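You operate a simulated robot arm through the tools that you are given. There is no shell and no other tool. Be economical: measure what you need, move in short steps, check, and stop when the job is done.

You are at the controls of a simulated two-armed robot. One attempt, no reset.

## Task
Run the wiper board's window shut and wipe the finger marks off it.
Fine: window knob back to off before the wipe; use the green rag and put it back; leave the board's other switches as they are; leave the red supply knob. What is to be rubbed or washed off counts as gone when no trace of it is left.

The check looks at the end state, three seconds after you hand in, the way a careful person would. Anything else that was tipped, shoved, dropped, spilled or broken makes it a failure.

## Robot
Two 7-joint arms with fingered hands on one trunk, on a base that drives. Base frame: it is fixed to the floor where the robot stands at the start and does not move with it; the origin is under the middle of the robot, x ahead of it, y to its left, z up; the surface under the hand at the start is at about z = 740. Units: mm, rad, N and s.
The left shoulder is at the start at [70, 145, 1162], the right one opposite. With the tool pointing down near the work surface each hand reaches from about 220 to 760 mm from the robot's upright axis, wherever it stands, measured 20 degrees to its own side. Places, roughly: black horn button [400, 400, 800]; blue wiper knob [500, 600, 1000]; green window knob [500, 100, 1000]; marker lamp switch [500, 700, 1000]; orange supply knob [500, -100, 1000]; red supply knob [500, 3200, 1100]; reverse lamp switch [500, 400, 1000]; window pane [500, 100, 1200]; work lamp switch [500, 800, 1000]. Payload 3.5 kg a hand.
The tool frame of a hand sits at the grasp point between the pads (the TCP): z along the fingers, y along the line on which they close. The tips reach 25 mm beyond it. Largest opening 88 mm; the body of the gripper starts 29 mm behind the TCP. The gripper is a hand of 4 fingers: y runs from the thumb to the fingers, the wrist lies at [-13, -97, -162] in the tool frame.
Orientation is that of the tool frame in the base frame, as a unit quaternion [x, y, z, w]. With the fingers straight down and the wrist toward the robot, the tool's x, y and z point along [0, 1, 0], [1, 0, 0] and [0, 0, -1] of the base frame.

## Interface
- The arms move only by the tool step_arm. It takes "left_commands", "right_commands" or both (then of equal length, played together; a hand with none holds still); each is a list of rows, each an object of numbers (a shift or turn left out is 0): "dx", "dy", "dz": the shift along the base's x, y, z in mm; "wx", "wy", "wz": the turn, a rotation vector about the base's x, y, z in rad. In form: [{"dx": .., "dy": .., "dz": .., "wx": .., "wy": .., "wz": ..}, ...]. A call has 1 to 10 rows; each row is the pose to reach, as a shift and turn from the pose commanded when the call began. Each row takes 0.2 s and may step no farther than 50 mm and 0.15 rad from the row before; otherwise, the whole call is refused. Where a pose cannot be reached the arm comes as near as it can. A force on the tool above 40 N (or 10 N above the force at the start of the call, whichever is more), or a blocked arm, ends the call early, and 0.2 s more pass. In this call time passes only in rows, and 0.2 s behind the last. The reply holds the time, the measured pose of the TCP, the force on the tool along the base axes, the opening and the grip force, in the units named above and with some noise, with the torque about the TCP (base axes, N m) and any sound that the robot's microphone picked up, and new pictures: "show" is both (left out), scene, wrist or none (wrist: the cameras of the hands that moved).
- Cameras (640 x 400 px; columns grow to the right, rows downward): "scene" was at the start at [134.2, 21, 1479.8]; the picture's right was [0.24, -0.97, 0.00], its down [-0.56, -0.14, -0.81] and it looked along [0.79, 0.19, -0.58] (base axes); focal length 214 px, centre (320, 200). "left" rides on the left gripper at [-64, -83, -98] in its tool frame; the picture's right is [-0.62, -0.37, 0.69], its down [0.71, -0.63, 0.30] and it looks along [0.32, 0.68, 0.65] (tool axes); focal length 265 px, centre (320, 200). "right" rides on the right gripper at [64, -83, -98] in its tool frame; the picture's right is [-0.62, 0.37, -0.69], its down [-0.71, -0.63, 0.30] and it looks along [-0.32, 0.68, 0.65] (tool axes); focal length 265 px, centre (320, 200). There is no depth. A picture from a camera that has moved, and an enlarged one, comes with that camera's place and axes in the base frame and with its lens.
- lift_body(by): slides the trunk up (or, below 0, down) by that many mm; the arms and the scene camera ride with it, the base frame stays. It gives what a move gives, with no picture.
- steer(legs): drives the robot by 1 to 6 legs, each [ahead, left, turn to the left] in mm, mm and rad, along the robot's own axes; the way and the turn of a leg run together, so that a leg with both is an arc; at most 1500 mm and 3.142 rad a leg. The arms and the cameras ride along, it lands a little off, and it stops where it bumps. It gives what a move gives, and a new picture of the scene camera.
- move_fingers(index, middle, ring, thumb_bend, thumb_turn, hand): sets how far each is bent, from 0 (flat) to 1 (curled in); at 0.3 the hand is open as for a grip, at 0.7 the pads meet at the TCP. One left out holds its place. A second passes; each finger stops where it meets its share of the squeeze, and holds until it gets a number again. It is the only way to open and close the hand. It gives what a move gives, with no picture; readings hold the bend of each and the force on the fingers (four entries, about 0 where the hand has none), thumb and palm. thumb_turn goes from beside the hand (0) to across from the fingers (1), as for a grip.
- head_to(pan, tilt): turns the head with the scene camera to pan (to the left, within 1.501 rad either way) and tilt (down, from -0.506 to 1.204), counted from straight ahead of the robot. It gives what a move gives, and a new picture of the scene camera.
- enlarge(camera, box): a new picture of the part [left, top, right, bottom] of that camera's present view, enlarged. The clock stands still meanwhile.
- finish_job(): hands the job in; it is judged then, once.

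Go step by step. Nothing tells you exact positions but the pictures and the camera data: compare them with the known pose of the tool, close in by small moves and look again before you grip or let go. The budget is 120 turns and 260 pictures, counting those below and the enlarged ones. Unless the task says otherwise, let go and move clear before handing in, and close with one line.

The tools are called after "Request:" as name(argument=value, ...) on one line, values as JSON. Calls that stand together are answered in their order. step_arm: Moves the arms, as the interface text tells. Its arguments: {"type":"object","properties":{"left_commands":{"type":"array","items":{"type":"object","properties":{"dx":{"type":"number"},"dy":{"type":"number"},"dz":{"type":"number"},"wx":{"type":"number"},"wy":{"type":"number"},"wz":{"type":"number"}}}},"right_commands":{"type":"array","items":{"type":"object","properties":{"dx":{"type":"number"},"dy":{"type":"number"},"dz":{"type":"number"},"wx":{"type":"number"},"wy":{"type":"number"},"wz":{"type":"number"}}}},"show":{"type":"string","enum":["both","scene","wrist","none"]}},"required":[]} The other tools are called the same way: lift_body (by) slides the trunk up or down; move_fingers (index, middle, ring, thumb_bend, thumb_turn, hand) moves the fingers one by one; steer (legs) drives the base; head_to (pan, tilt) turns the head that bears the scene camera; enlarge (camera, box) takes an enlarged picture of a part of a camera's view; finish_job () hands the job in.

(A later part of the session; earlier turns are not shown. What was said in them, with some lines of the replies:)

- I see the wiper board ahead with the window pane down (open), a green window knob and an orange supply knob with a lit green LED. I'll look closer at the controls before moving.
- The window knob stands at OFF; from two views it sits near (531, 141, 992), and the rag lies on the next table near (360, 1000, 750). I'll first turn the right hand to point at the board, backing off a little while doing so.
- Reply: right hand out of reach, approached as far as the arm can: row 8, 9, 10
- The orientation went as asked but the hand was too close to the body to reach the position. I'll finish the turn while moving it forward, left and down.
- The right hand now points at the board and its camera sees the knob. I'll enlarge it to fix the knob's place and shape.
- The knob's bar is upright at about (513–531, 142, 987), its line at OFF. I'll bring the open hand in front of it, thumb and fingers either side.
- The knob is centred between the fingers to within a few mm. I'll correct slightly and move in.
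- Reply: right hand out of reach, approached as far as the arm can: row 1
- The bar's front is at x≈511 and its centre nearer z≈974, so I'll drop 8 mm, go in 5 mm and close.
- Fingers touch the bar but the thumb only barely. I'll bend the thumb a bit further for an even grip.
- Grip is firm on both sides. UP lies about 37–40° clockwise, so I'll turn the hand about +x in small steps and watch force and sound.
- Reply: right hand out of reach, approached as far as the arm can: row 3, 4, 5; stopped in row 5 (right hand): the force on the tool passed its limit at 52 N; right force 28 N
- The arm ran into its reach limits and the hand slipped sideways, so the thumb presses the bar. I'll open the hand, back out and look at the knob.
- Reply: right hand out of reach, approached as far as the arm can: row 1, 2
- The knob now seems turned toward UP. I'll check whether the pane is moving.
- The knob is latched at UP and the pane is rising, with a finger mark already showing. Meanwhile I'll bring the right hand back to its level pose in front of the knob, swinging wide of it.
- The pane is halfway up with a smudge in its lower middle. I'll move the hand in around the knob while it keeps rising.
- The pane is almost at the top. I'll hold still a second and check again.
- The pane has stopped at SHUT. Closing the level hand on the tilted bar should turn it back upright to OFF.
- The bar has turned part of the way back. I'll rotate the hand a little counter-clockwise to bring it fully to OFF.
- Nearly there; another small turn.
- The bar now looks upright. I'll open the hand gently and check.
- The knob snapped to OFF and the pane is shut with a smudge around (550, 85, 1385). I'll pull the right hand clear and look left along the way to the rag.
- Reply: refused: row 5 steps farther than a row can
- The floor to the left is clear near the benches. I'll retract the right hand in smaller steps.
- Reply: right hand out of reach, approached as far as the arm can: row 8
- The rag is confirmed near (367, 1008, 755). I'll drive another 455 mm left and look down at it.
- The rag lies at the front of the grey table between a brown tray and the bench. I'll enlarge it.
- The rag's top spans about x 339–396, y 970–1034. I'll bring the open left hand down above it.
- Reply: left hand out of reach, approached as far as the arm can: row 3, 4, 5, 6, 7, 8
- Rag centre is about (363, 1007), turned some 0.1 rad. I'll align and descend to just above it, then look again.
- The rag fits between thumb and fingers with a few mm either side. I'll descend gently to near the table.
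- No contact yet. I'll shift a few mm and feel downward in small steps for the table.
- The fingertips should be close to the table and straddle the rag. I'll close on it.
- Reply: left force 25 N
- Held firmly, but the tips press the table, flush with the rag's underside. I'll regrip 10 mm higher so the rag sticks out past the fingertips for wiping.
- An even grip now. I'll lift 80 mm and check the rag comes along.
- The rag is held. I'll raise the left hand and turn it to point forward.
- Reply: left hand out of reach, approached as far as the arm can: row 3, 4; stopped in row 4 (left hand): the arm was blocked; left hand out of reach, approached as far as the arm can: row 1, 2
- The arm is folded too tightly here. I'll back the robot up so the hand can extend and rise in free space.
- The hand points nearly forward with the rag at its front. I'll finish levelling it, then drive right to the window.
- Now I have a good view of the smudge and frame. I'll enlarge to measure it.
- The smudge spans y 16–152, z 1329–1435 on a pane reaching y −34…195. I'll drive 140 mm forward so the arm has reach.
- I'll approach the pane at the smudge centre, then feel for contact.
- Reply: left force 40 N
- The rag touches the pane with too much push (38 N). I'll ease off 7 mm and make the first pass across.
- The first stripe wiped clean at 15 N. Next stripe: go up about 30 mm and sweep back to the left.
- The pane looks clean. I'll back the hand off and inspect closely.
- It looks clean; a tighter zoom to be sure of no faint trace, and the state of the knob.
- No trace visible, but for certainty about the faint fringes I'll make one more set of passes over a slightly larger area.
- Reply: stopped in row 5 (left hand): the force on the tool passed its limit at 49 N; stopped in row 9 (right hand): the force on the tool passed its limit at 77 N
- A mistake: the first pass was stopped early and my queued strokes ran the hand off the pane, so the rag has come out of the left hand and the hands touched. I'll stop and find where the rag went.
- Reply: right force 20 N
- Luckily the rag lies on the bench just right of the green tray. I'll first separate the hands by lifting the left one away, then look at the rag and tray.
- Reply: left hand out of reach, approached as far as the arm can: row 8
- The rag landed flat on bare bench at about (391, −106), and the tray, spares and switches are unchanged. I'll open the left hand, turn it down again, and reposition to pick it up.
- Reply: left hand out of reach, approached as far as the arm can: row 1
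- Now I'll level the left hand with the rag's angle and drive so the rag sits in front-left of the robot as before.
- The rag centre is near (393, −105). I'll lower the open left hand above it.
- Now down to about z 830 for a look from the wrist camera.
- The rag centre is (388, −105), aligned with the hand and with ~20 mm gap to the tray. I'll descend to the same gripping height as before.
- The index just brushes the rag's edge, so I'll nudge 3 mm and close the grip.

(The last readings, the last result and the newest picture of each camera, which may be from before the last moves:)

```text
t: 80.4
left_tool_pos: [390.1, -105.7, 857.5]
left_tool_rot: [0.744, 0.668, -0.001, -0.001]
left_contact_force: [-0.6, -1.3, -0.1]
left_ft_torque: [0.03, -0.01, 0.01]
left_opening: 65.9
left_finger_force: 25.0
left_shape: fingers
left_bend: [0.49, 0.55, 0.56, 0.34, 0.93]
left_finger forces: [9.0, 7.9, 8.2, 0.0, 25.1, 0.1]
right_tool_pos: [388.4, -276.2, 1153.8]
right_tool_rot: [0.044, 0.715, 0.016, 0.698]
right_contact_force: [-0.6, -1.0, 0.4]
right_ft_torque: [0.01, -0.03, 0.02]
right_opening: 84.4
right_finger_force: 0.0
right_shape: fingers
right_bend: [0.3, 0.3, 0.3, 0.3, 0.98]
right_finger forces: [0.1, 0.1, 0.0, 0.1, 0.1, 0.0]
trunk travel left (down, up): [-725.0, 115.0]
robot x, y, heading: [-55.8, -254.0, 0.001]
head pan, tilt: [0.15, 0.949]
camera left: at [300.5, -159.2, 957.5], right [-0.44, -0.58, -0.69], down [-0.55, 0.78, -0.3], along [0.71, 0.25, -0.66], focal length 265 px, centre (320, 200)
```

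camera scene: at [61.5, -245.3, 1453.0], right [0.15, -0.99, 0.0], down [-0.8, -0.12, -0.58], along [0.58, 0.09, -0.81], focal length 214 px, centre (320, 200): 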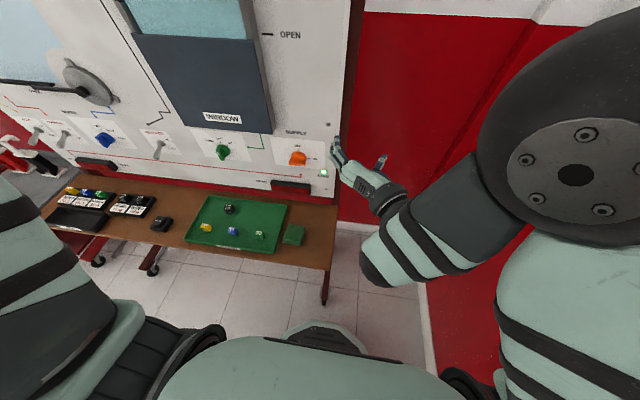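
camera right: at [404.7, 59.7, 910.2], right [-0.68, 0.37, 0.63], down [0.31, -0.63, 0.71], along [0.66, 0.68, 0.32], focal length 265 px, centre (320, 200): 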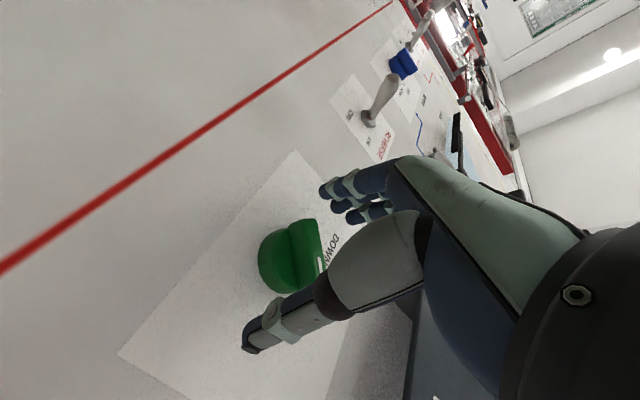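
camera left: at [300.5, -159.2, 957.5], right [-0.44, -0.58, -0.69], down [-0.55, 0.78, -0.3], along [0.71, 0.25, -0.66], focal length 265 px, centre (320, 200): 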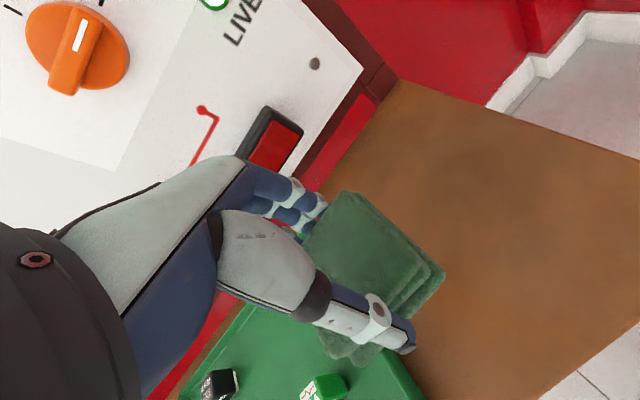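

Held again. I'll back out, drive to the grey table and come forward there.

Request:
steer(legs=[[-160, 0, 0], [0, 1108, 0]])

Request:
head_to(pan=0.3, tilt=0.85)

```text
t: 87.1
left_tool_pos: [230.5, 1014.3, 857.4]
left_tool_rot: [0.746, 0.666, -0.001, -0.002]
left_contact_force: [-0.1, 0.6, -0.3]
left_ft_torque: [-0.02, -0.03, -0.01]
left_opening: 66.1
left_finger_force: 24.9
left_shape: fingers
left_bend: [0.49, 0.55, 0.56, 0.34, 0.93]
left_finger forces: [9.1, 7.8, 8.0, 0.0, 25.0, 0.0]
right_tool_pos: [227.2, 843.6, 1152.9]
right_tool_rot: [0.046, 0.715, 0.014, 0.698]
right_contact_force: [-0.1, 0.3, -0.7]
right_ft_torque: [-0.02, 0.01, 0.01]
right_opening: 84.4
right_finger_force: 0.1
right_shape: fingers
right_bend: [0.3, 0.3, 0.3, 0.3, 0.98]
right_finger forces: [0.0, 0.0, 0.0, 0.0, 0.1, 0.0]
trunk travel left (down, up): [-725.0, 115.0]
robot x, y, heading: [-218.0, 860.5, -0.005]
head pan, tilt: [0.15, 0.949]
camera scene: at [-99.9, 874.6, 1453.0], right [0.15, -0.99, 0.0], down [-0.8, -0.12, -0.58], along [0.58, 0.09, -0.81], focal length 214 px, centre (320, 200)
```

scene: 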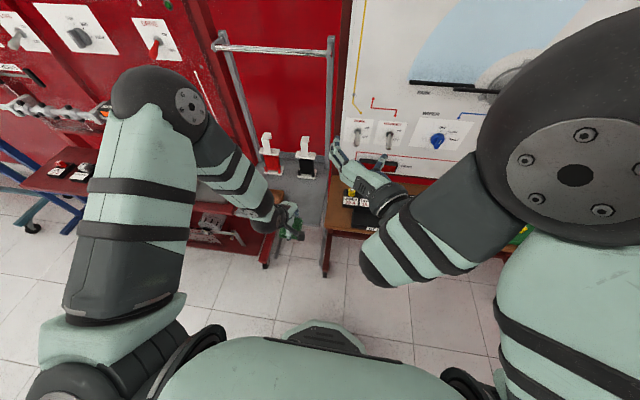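

```text
t: 87.8
left_tool_pos: [230.7, 1014.8, 858.3]
left_tool_rot: [0.746, 0.666, -0.001, -0.002]
left_contact_force: [-0.8, 0.1, -0.2]
left_ft_torque: [0.0, -0.08, 0.0]
left_opening: 65.9
left_finger_force: 24.9
left_shape: fingers
left_bend: [0.49, 0.55, 0.56, 0.34, 0.93]
left_finger forces: [9.1, 7.8, 8.1, 0.1, 25.0, 0.0]
right_tool_pos: [227.9, 843.2, 1153.8]
right_tool_rot: [0.046, 0.715, 0.016, 0.698]
right_contact_force: [-0.2, 0.1, 0.3]
right_ft_torque: [0.0, 0.05, 0.01]
right_opening: 84.6
right_finger_force: 0.1
right_shape: fingers
right_bend: [0.3, 0.3, 0.3, 0.3, 0.98]
right_finger forces: [0.0, 0.0, 0.0, 0.1, 0.1, 0.1]
trunk travel left (down, up): [-725.0, 115.0]
robot x, y, heading: [-217.2, 864.7, -0.002]
head pan, tilt: [0.3, 0.85]
camera scene: at [-97.1, 887.4, 1460.5], right [0.29, -0.96, 0.0], down [-0.72, -0.22, -0.66], along [0.63, 0.19, -0.75], focal length 214 px, centre (320, 200)
```

scene: 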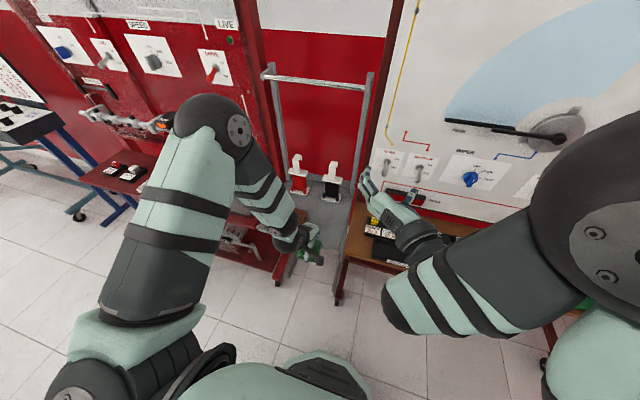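

I'll drive forward to the table and turn the hand back to the rag's original angle.

Request:
steer(legs=[[135, -10, 0]])

Request:
step_arm(left_commands=[{"wz": 0.1}, {"wz": 0.2}], show="wrist")

```text
t: 89.1
left_tool_pos: [365.4, 1002.9, 857.3]
left_tool_rot: [0.746, 0.666, 0.001, -0.001]
left_contact_force: [0.5, 0.0, 0.4]
left_ft_torque: [-0.01, -0.04, -0.02]
left_opening: 65.9
left_finger_force: 24.8
left_shape: fingers
left_bend: [0.49, 0.55, 0.56, 0.34, 0.93]
left_finger forces: [9.0, 7.8, 8.2, 0.0, 25.1, 0.0]
right_tool_pos: [361.8, 831.9, 1155.1]
right_tool_rot: [0.046, 0.714, 0.015, 0.699]
right_contact_force: [0.4, 0.6, -0.2]
right_ft_torque: [0.01, -0.01, 0.0]
right_opening: 84.7
right_finger_force: 0.1
right_shape: fingers
right_bend: [0.3, 0.3, 0.3, 0.3, 0.98]
right_finger forces: [0.0, 0.0, 0.0, 0.0, 0.0, 0.0]
trunk travel left (down, up): [-725.0, 115.0]
robot x, y, heading: [-85.5, 855.3, -0.004]
head pan, tilt: [0.3, 0.85]
camera scene: at [36.5, 876.6, 1460.8], right [0.29, -0.96, 0.0], down [-0.72, -0.22, -0.66], along [0.63, 0.19, -0.75], focal length 214 px, centre (320, 200)
```

scene: 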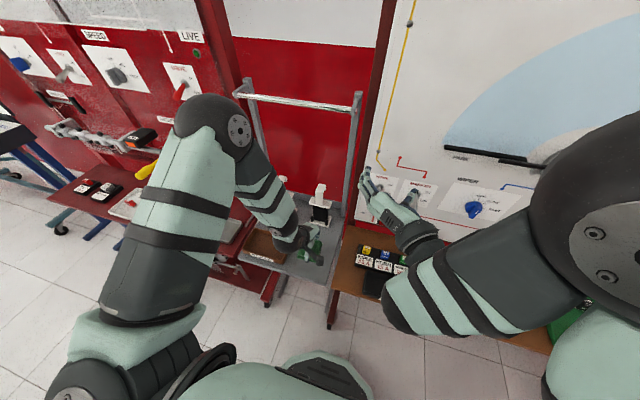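

```text
t: 89.7
left_tool_pos: [366.4, 1003.7, 857.6]
left_tool_rot: [0.675, 0.737, -0.001, -0.001]
left_contact_force: [0.9, -0.5, -0.6]
left_ft_torque: [0.01, 0.01, -0.03]
left_opening: 65.9
left_finger_force: 24.9
left_shape: fingers
left_bend: [0.49, 0.55, 0.56, 0.34, 0.93]
left_finger forces: [9.1, 7.8, 8.1, 0.0, 25.0, 0.0]
right_tool_pos: [363.3, 831.2, 1152.4]
right_tool_rot: [0.047, 0.715, 0.015, 0.697]
right_contact_force: [0.0, 0.5, 0.4]
right_ft_torque: [-0.01, 0.01, -0.03]
right_opening: 84.6
right_finger_force: 0.1
right_shape: fingers
right_bend: [0.3, 0.3, 0.3, 0.3, 0.98]
right_finger forces: [0.2, 0.0, 0.0, 0.1, 0.0, 0.0]
trunk travel left (down, up): [-725.0, 115.0]
robot x, y, heading: [-87.9, 852.0, -0.001]
head pan, tilt: [0.3, 0.85]
camera left: at [288.6, 932.3, 957.0], right [-0.31, -0.65, -0.69], down [-0.69, 0.66, -0.3], along [0.65, 0.38, -0.66], focal length 265 px, centre (320, 200)
```

left: 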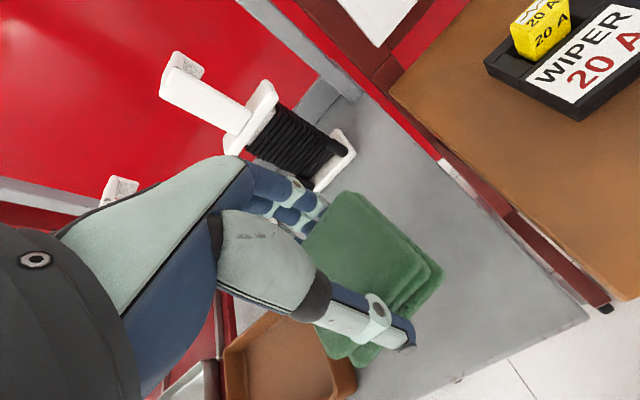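

The view matches the moment I first lifted the rag. I'll lower it to the table.

Request:
step_arm(left_commands=[{"dx": -3, "dz": -35}, {"dx": -3, "dz": -65}, {"dx": -3, "dz": -75}, {"dx": -3, "dz": -79}], show="wrist")

```text
t: 90.7
left_tool_pos: [362.2, 1002.7, 778.4]
left_tool_rot: [0.676, 0.737, -0.001, 0.001]
left_contact_force: [-0.1, 1.6, 5.8]
left_ft_torque: [0.02, -0.12, 0.03]
left_opening: 66.1
left_finger_force: 25.0
left_shape: fingers
left_bend: [0.5, 0.55, 0.56, 0.34, 0.93]
left_finger forces: [9.1, 7.8, 8.1, 0.0, 25.1, 0.0]
right_tool_pos: [362.1, 832.5, 1153.7]
right_tool_rot: [0.046, 0.715, 0.015, 0.697]
right_contact_force: [0.4, 0.4, -0.2]
right_ft_torque: [0.0, 0.01, 0.02]
right_opening: 84.9
right_finger_force: 0.0
right_shape: fingers
right_bend: [0.3, 0.3, 0.3, 0.3, 0.98]
right_finger forces: [0.1, 0.0, 0.0, 0.1, 0.0, 0.0]
trunk travel left (down, up): [-725.0, 115.0]
robot x, y, heading: [-85.8, 851.0, 0.0]
head pan, tilt: [0.3, 0.85]
camera left: at [285.2, 932.3, 877.3], right [-0.31, -0.65, -0.69], down [-0.69, 0.66, -0.3], along [0.65, 0.38, -0.65], focal length 265 px, centre (320, 200)
```

left: 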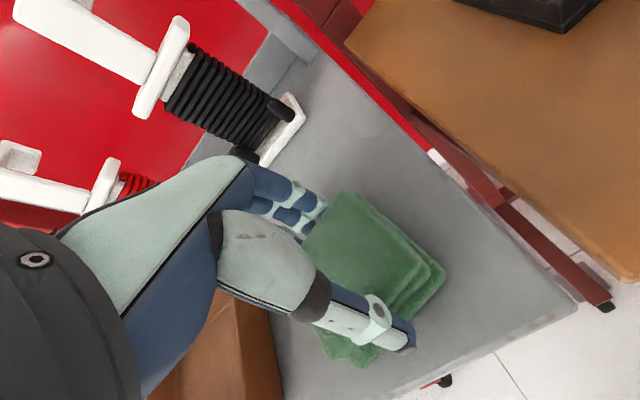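

The rag rests on the table (6 N). I'll open the hand.

Request:
move_fingers(hand="left", index=0.3, middle=0.3, ring=0.3, thumb_bend=0.3)

Request:
step_arm(left_commands=[{"dz": 20}, {"dz": 60}, {"dz": 105}, {"dz": 150}], show="wrist")

```text
t: 91.7
left_tool_pos: [363.1, 1002.1, 776.8]
left_tool_rot: [0.675, 0.738, -0.001, -0.001]
left_contact_force: [-0.3, -0.1, 0.4]
left_ft_torque: [0.01, -0.02, -0.01]
left_opening: 85.2
left_finger_force: 0.1
left_shape: fingers
left_bend: [0.3, 0.3, 0.3, 0.29, 0.97]
left_finger forces: [0.0, 0.0, 0.1, 0.0, 0.2, 0.0]
right_tool_pos: [363.2, 832.8, 1154.8]
right_tool_rot: [0.045, 0.715, 0.015, 0.698]
right_contact_force: [0.0, 0.4, 0.1]
right_ft_torque: [0.03, -0.03, -0.01]
right_opening: 84.6
right_finger_force: 0.1
right_shape: fingers
right_bend: [0.3, 0.3, 0.3, 0.3, 0.98]
right_finger forces: [0.0, 0.1, 0.0, 0.0, 0.1, 0.0]
trunk travel left (down, up): [-725.0, 115.0]
robot x, y, heading: [-83.3, 851.5, -0.006]
head pan, tilt: [0.3, 0.85]
```

```text
t: 92.7
left_tool_pos: [363.2, 1001.3, 930.0]
left_tool_rot: [0.676, 0.737, -0.001, -0.001]
left_contact_force: [0.2, 0.1, 0.2]
left_ft_torque: [-0.01, 0.02, 0.02]
left_opening: 85.0
left_finger_force: 0.0
left_shape: fingers
left_bend: [0.3, 0.3, 0.3, 0.3, 0.97]
left_finger forces: [0.1, 0.1, 0.1, 0.1, 0.0, 0.0]
right_tool_pos: [362.9, 833.6, 1155.2]
right_tool_rot: [0.046, 0.714, 0.015, 0.698]
right_contact_force: [-0.6, 0.9, -0.9]
right_ft_torque: [0.0, 0.02, 0.0]
right_opening: 84.8
right_finger_force: 0.1
right_shape: fingers
right_bend: [0.3, 0.3, 0.3, 0.3, 0.98]
right_finger forces: [0.0, 0.0, 0.0, 0.0, 0.0, 0.1]
trunk travel left (down, up): [-725.0, 115.0]
robot x, y, heading: [-82.3, 850.8, -0.003]
head pan, tilt: [0.3, 0.85]
camera left: at [285.4, 931.2, 1029.9], right [-0.32, -0.65, -0.69], down [-0.69, 0.66, -0.3], along [0.65, 0.38, -0.66], focal length 265 px, centre (320, 200)
```

left: 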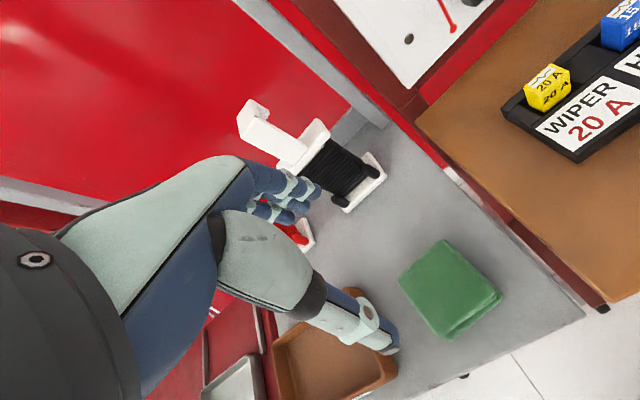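

The rag lies back in its place. I'll back away and take a last look at the window and switches.

Request:
steer(legs=[[-250, 0, 0], [0, -650, 0]])

Request:
head_to(pan=-0.1, tilt=0.35)

Request:
enlarge(camera="scene", box=[220, 80, 420, 220])

```text
t: 97.7
left_tool_pos: [110.4, 360.9, 929.2]
left_tool_rot: [0.677, 0.736, -0.001, -0.002]
left_contact_force: [0.2, -0.9, -0.2]
left_ft_torque: [-0.02, 0.03, 0.04]
left_opening: 84.7
left_finger_force: 0.0
left_shape: fingers
left_bend: [0.3, 0.3, 0.3, 0.3, 0.97]
left_finger forces: [0.0, 0.0, 0.0, 0.0, 0.2, 0.0]
right_tool_pos: [108.6, 191.9, 1152.8]
right_tool_rot: [0.047, 0.715, 0.013, 0.697]
right_contact_force: [-0.3, 0.2, -0.3]
right_ft_torque: [-0.02, 0.0, 0.01]
right_opening: 84.9
right_finger_force: 0.2
right_shape: fingers
right_bend: [0.3, 0.3, 0.3, 0.3, 0.98]
right_finger forces: [0.0, 0.0, 0.0, 0.1, 0.0, 0.0]
trunk travel left (down, up): [-725.0, 115.0]
robot x, y, heading: [-341.5, 211.6, -0.007]
head pan, tilt: [0.3, 0.85]
camera scene: at [-216.7, 236.8, 1460.5], right [0.29, -0.96, 0.0], down [-0.72, -0.22, -0.66], along [0.63, 0.19, -0.75], focal length 214 px, centre (320, 200)
```

scene: 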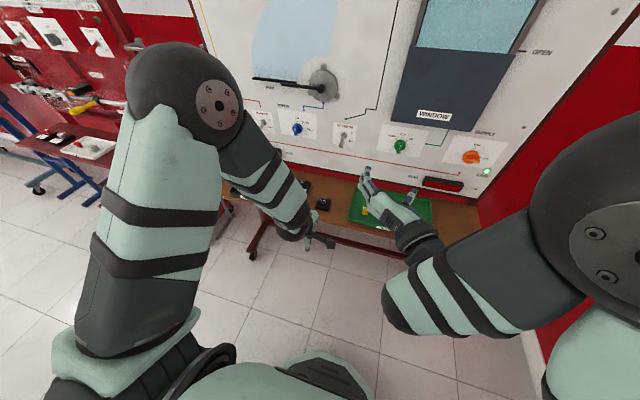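

```text
t: 98.7
left_tool_pos: [110.6, 361.4, 928.1]
left_tool_rot: [0.677, 0.736, -0.001, -0.001]
left_contact_force: [0.3, 0.7, 0.2]
left_ft_torque: [0.0, 0.01, -0.01]
left_opening: 85.4
left_finger_force: 0.0
left_shape: fingers
left_bend: [0.3, 0.3, 0.3, 0.3, 0.97]
left_finger forces: [0.1, 0.0, 0.0, 0.0, 0.0, 0.1]
right_tool_pos: [107.8, 191.5, 1153.6]
right_tool_rot: [0.047, 0.715, 0.013, 0.697]
right_contact_force: [-0.4, -0.1, 0.3]
right_ft_torque: [-0.01, 0.0, 0.01]
right_opening: 84.6
right_finger_force: 0.0
right_shape: fingers
right_bend: [0.3, 0.3, 0.3, 0.3, 0.98]
right_finger forces: [0.0, 0.0, 0.1, 0.1, 0.0, 0.0]
trunk travel left (down, up): [-725.0, 115.0]
robot x, y, heading: [-341.0, 213.6, -0.007]
head pan, tilt: [-0.099, 0.351]
camera scene: at [-199.0, 204.0, 1504.1], right [-0.1, -0.99, 0.0], down [-0.34, 0.04, -0.94], along [0.93, -0.1, -0.34], focal length 214 px, centre (320, 200)
```

scene: 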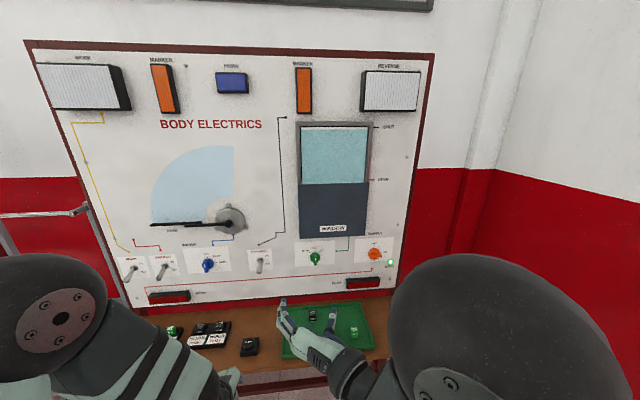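

```text
2.86 times, centred on (320, 150) of scene
camera zoom: at [-199.0, 204.0, 1504.1], right [-0.1, -0.99, 0.0], down [-0.34, 0.04, -0.94], along [0.93, -0.1, -0.34], focal length 613 px, centre (320, 343)
```

zoom: 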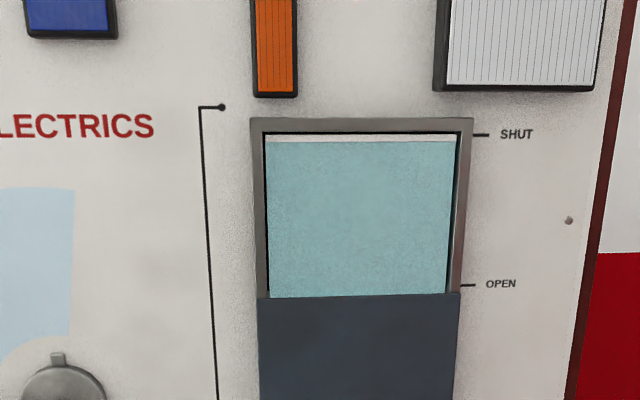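

Request:
enlarge(camera="scene", box=[110, 235, 410, 360])

Request:
enlarge(camera="scene", box=[298, 120, 375, 190])

Request:
enlarge(camera="scene", box=[290, 240, 350, 275])

```text
2.13 times, centred on (260, 298) of scene
camera zoom: at [-199.0, 204.0, 1504.1], right [-0.1, -0.99, 0.0], down [-0.34, 0.04, -0.94], along [0.93, -0.1, -0.34], focal length 458 px, centre (448, -8)
```

zoom: 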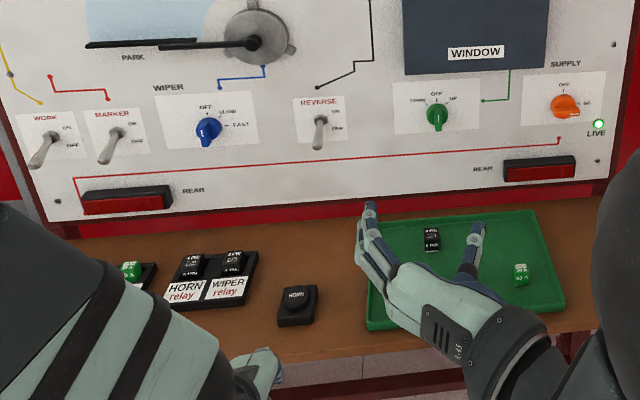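

```text
5.71 times, centred on (336, 155) of scene
camera zoom: at [-199.0, 204.0, 1504.1], right [-0.1, -0.99, 0.0], down [-0.34, 0.04, -0.94], along [0.93, -0.1, -0.34], focal length 1226 px, centre (226, 457)
```

zoom: 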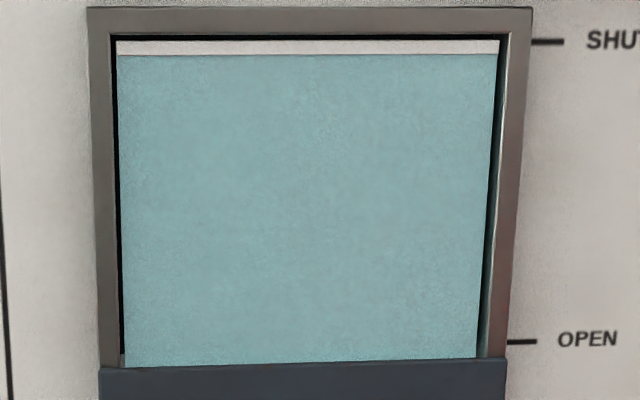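

```text
10.67 times, centred on (320, 258) of scene
camera zoom: at [-199.0, 204.0, 1504.1], right [-0.1, -0.99, 0.0], down [-0.34, 0.04, -0.94], along [0.93, -0.1, -0.34], focal length 2288 px, centre (320, -413)
```

zoom: 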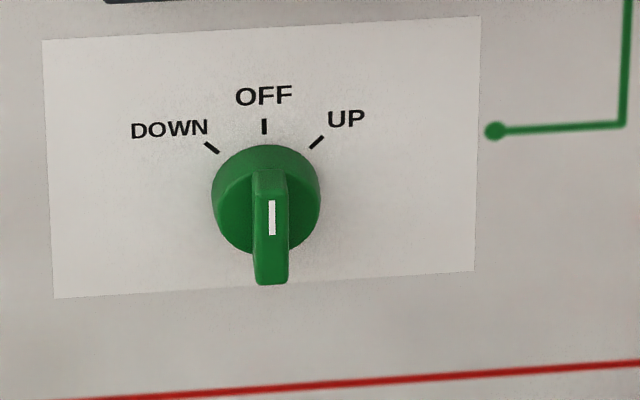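

The window is shut and clean, its knob is at OFF, the other switches are unchanged, the rag is back in its place and both hands are clear. I'm handing in.

Request:
finish_job()

```text
The job is handed in.
```

The window is shut, its knob was turned back to OFF before the wipe, and no finger marks show on the pane. The green rag is back on the grey table in its original spot; during a second wipe it slipped from the hand onto the bench, disturbing nothing I could see, and the two hands bumped each other.
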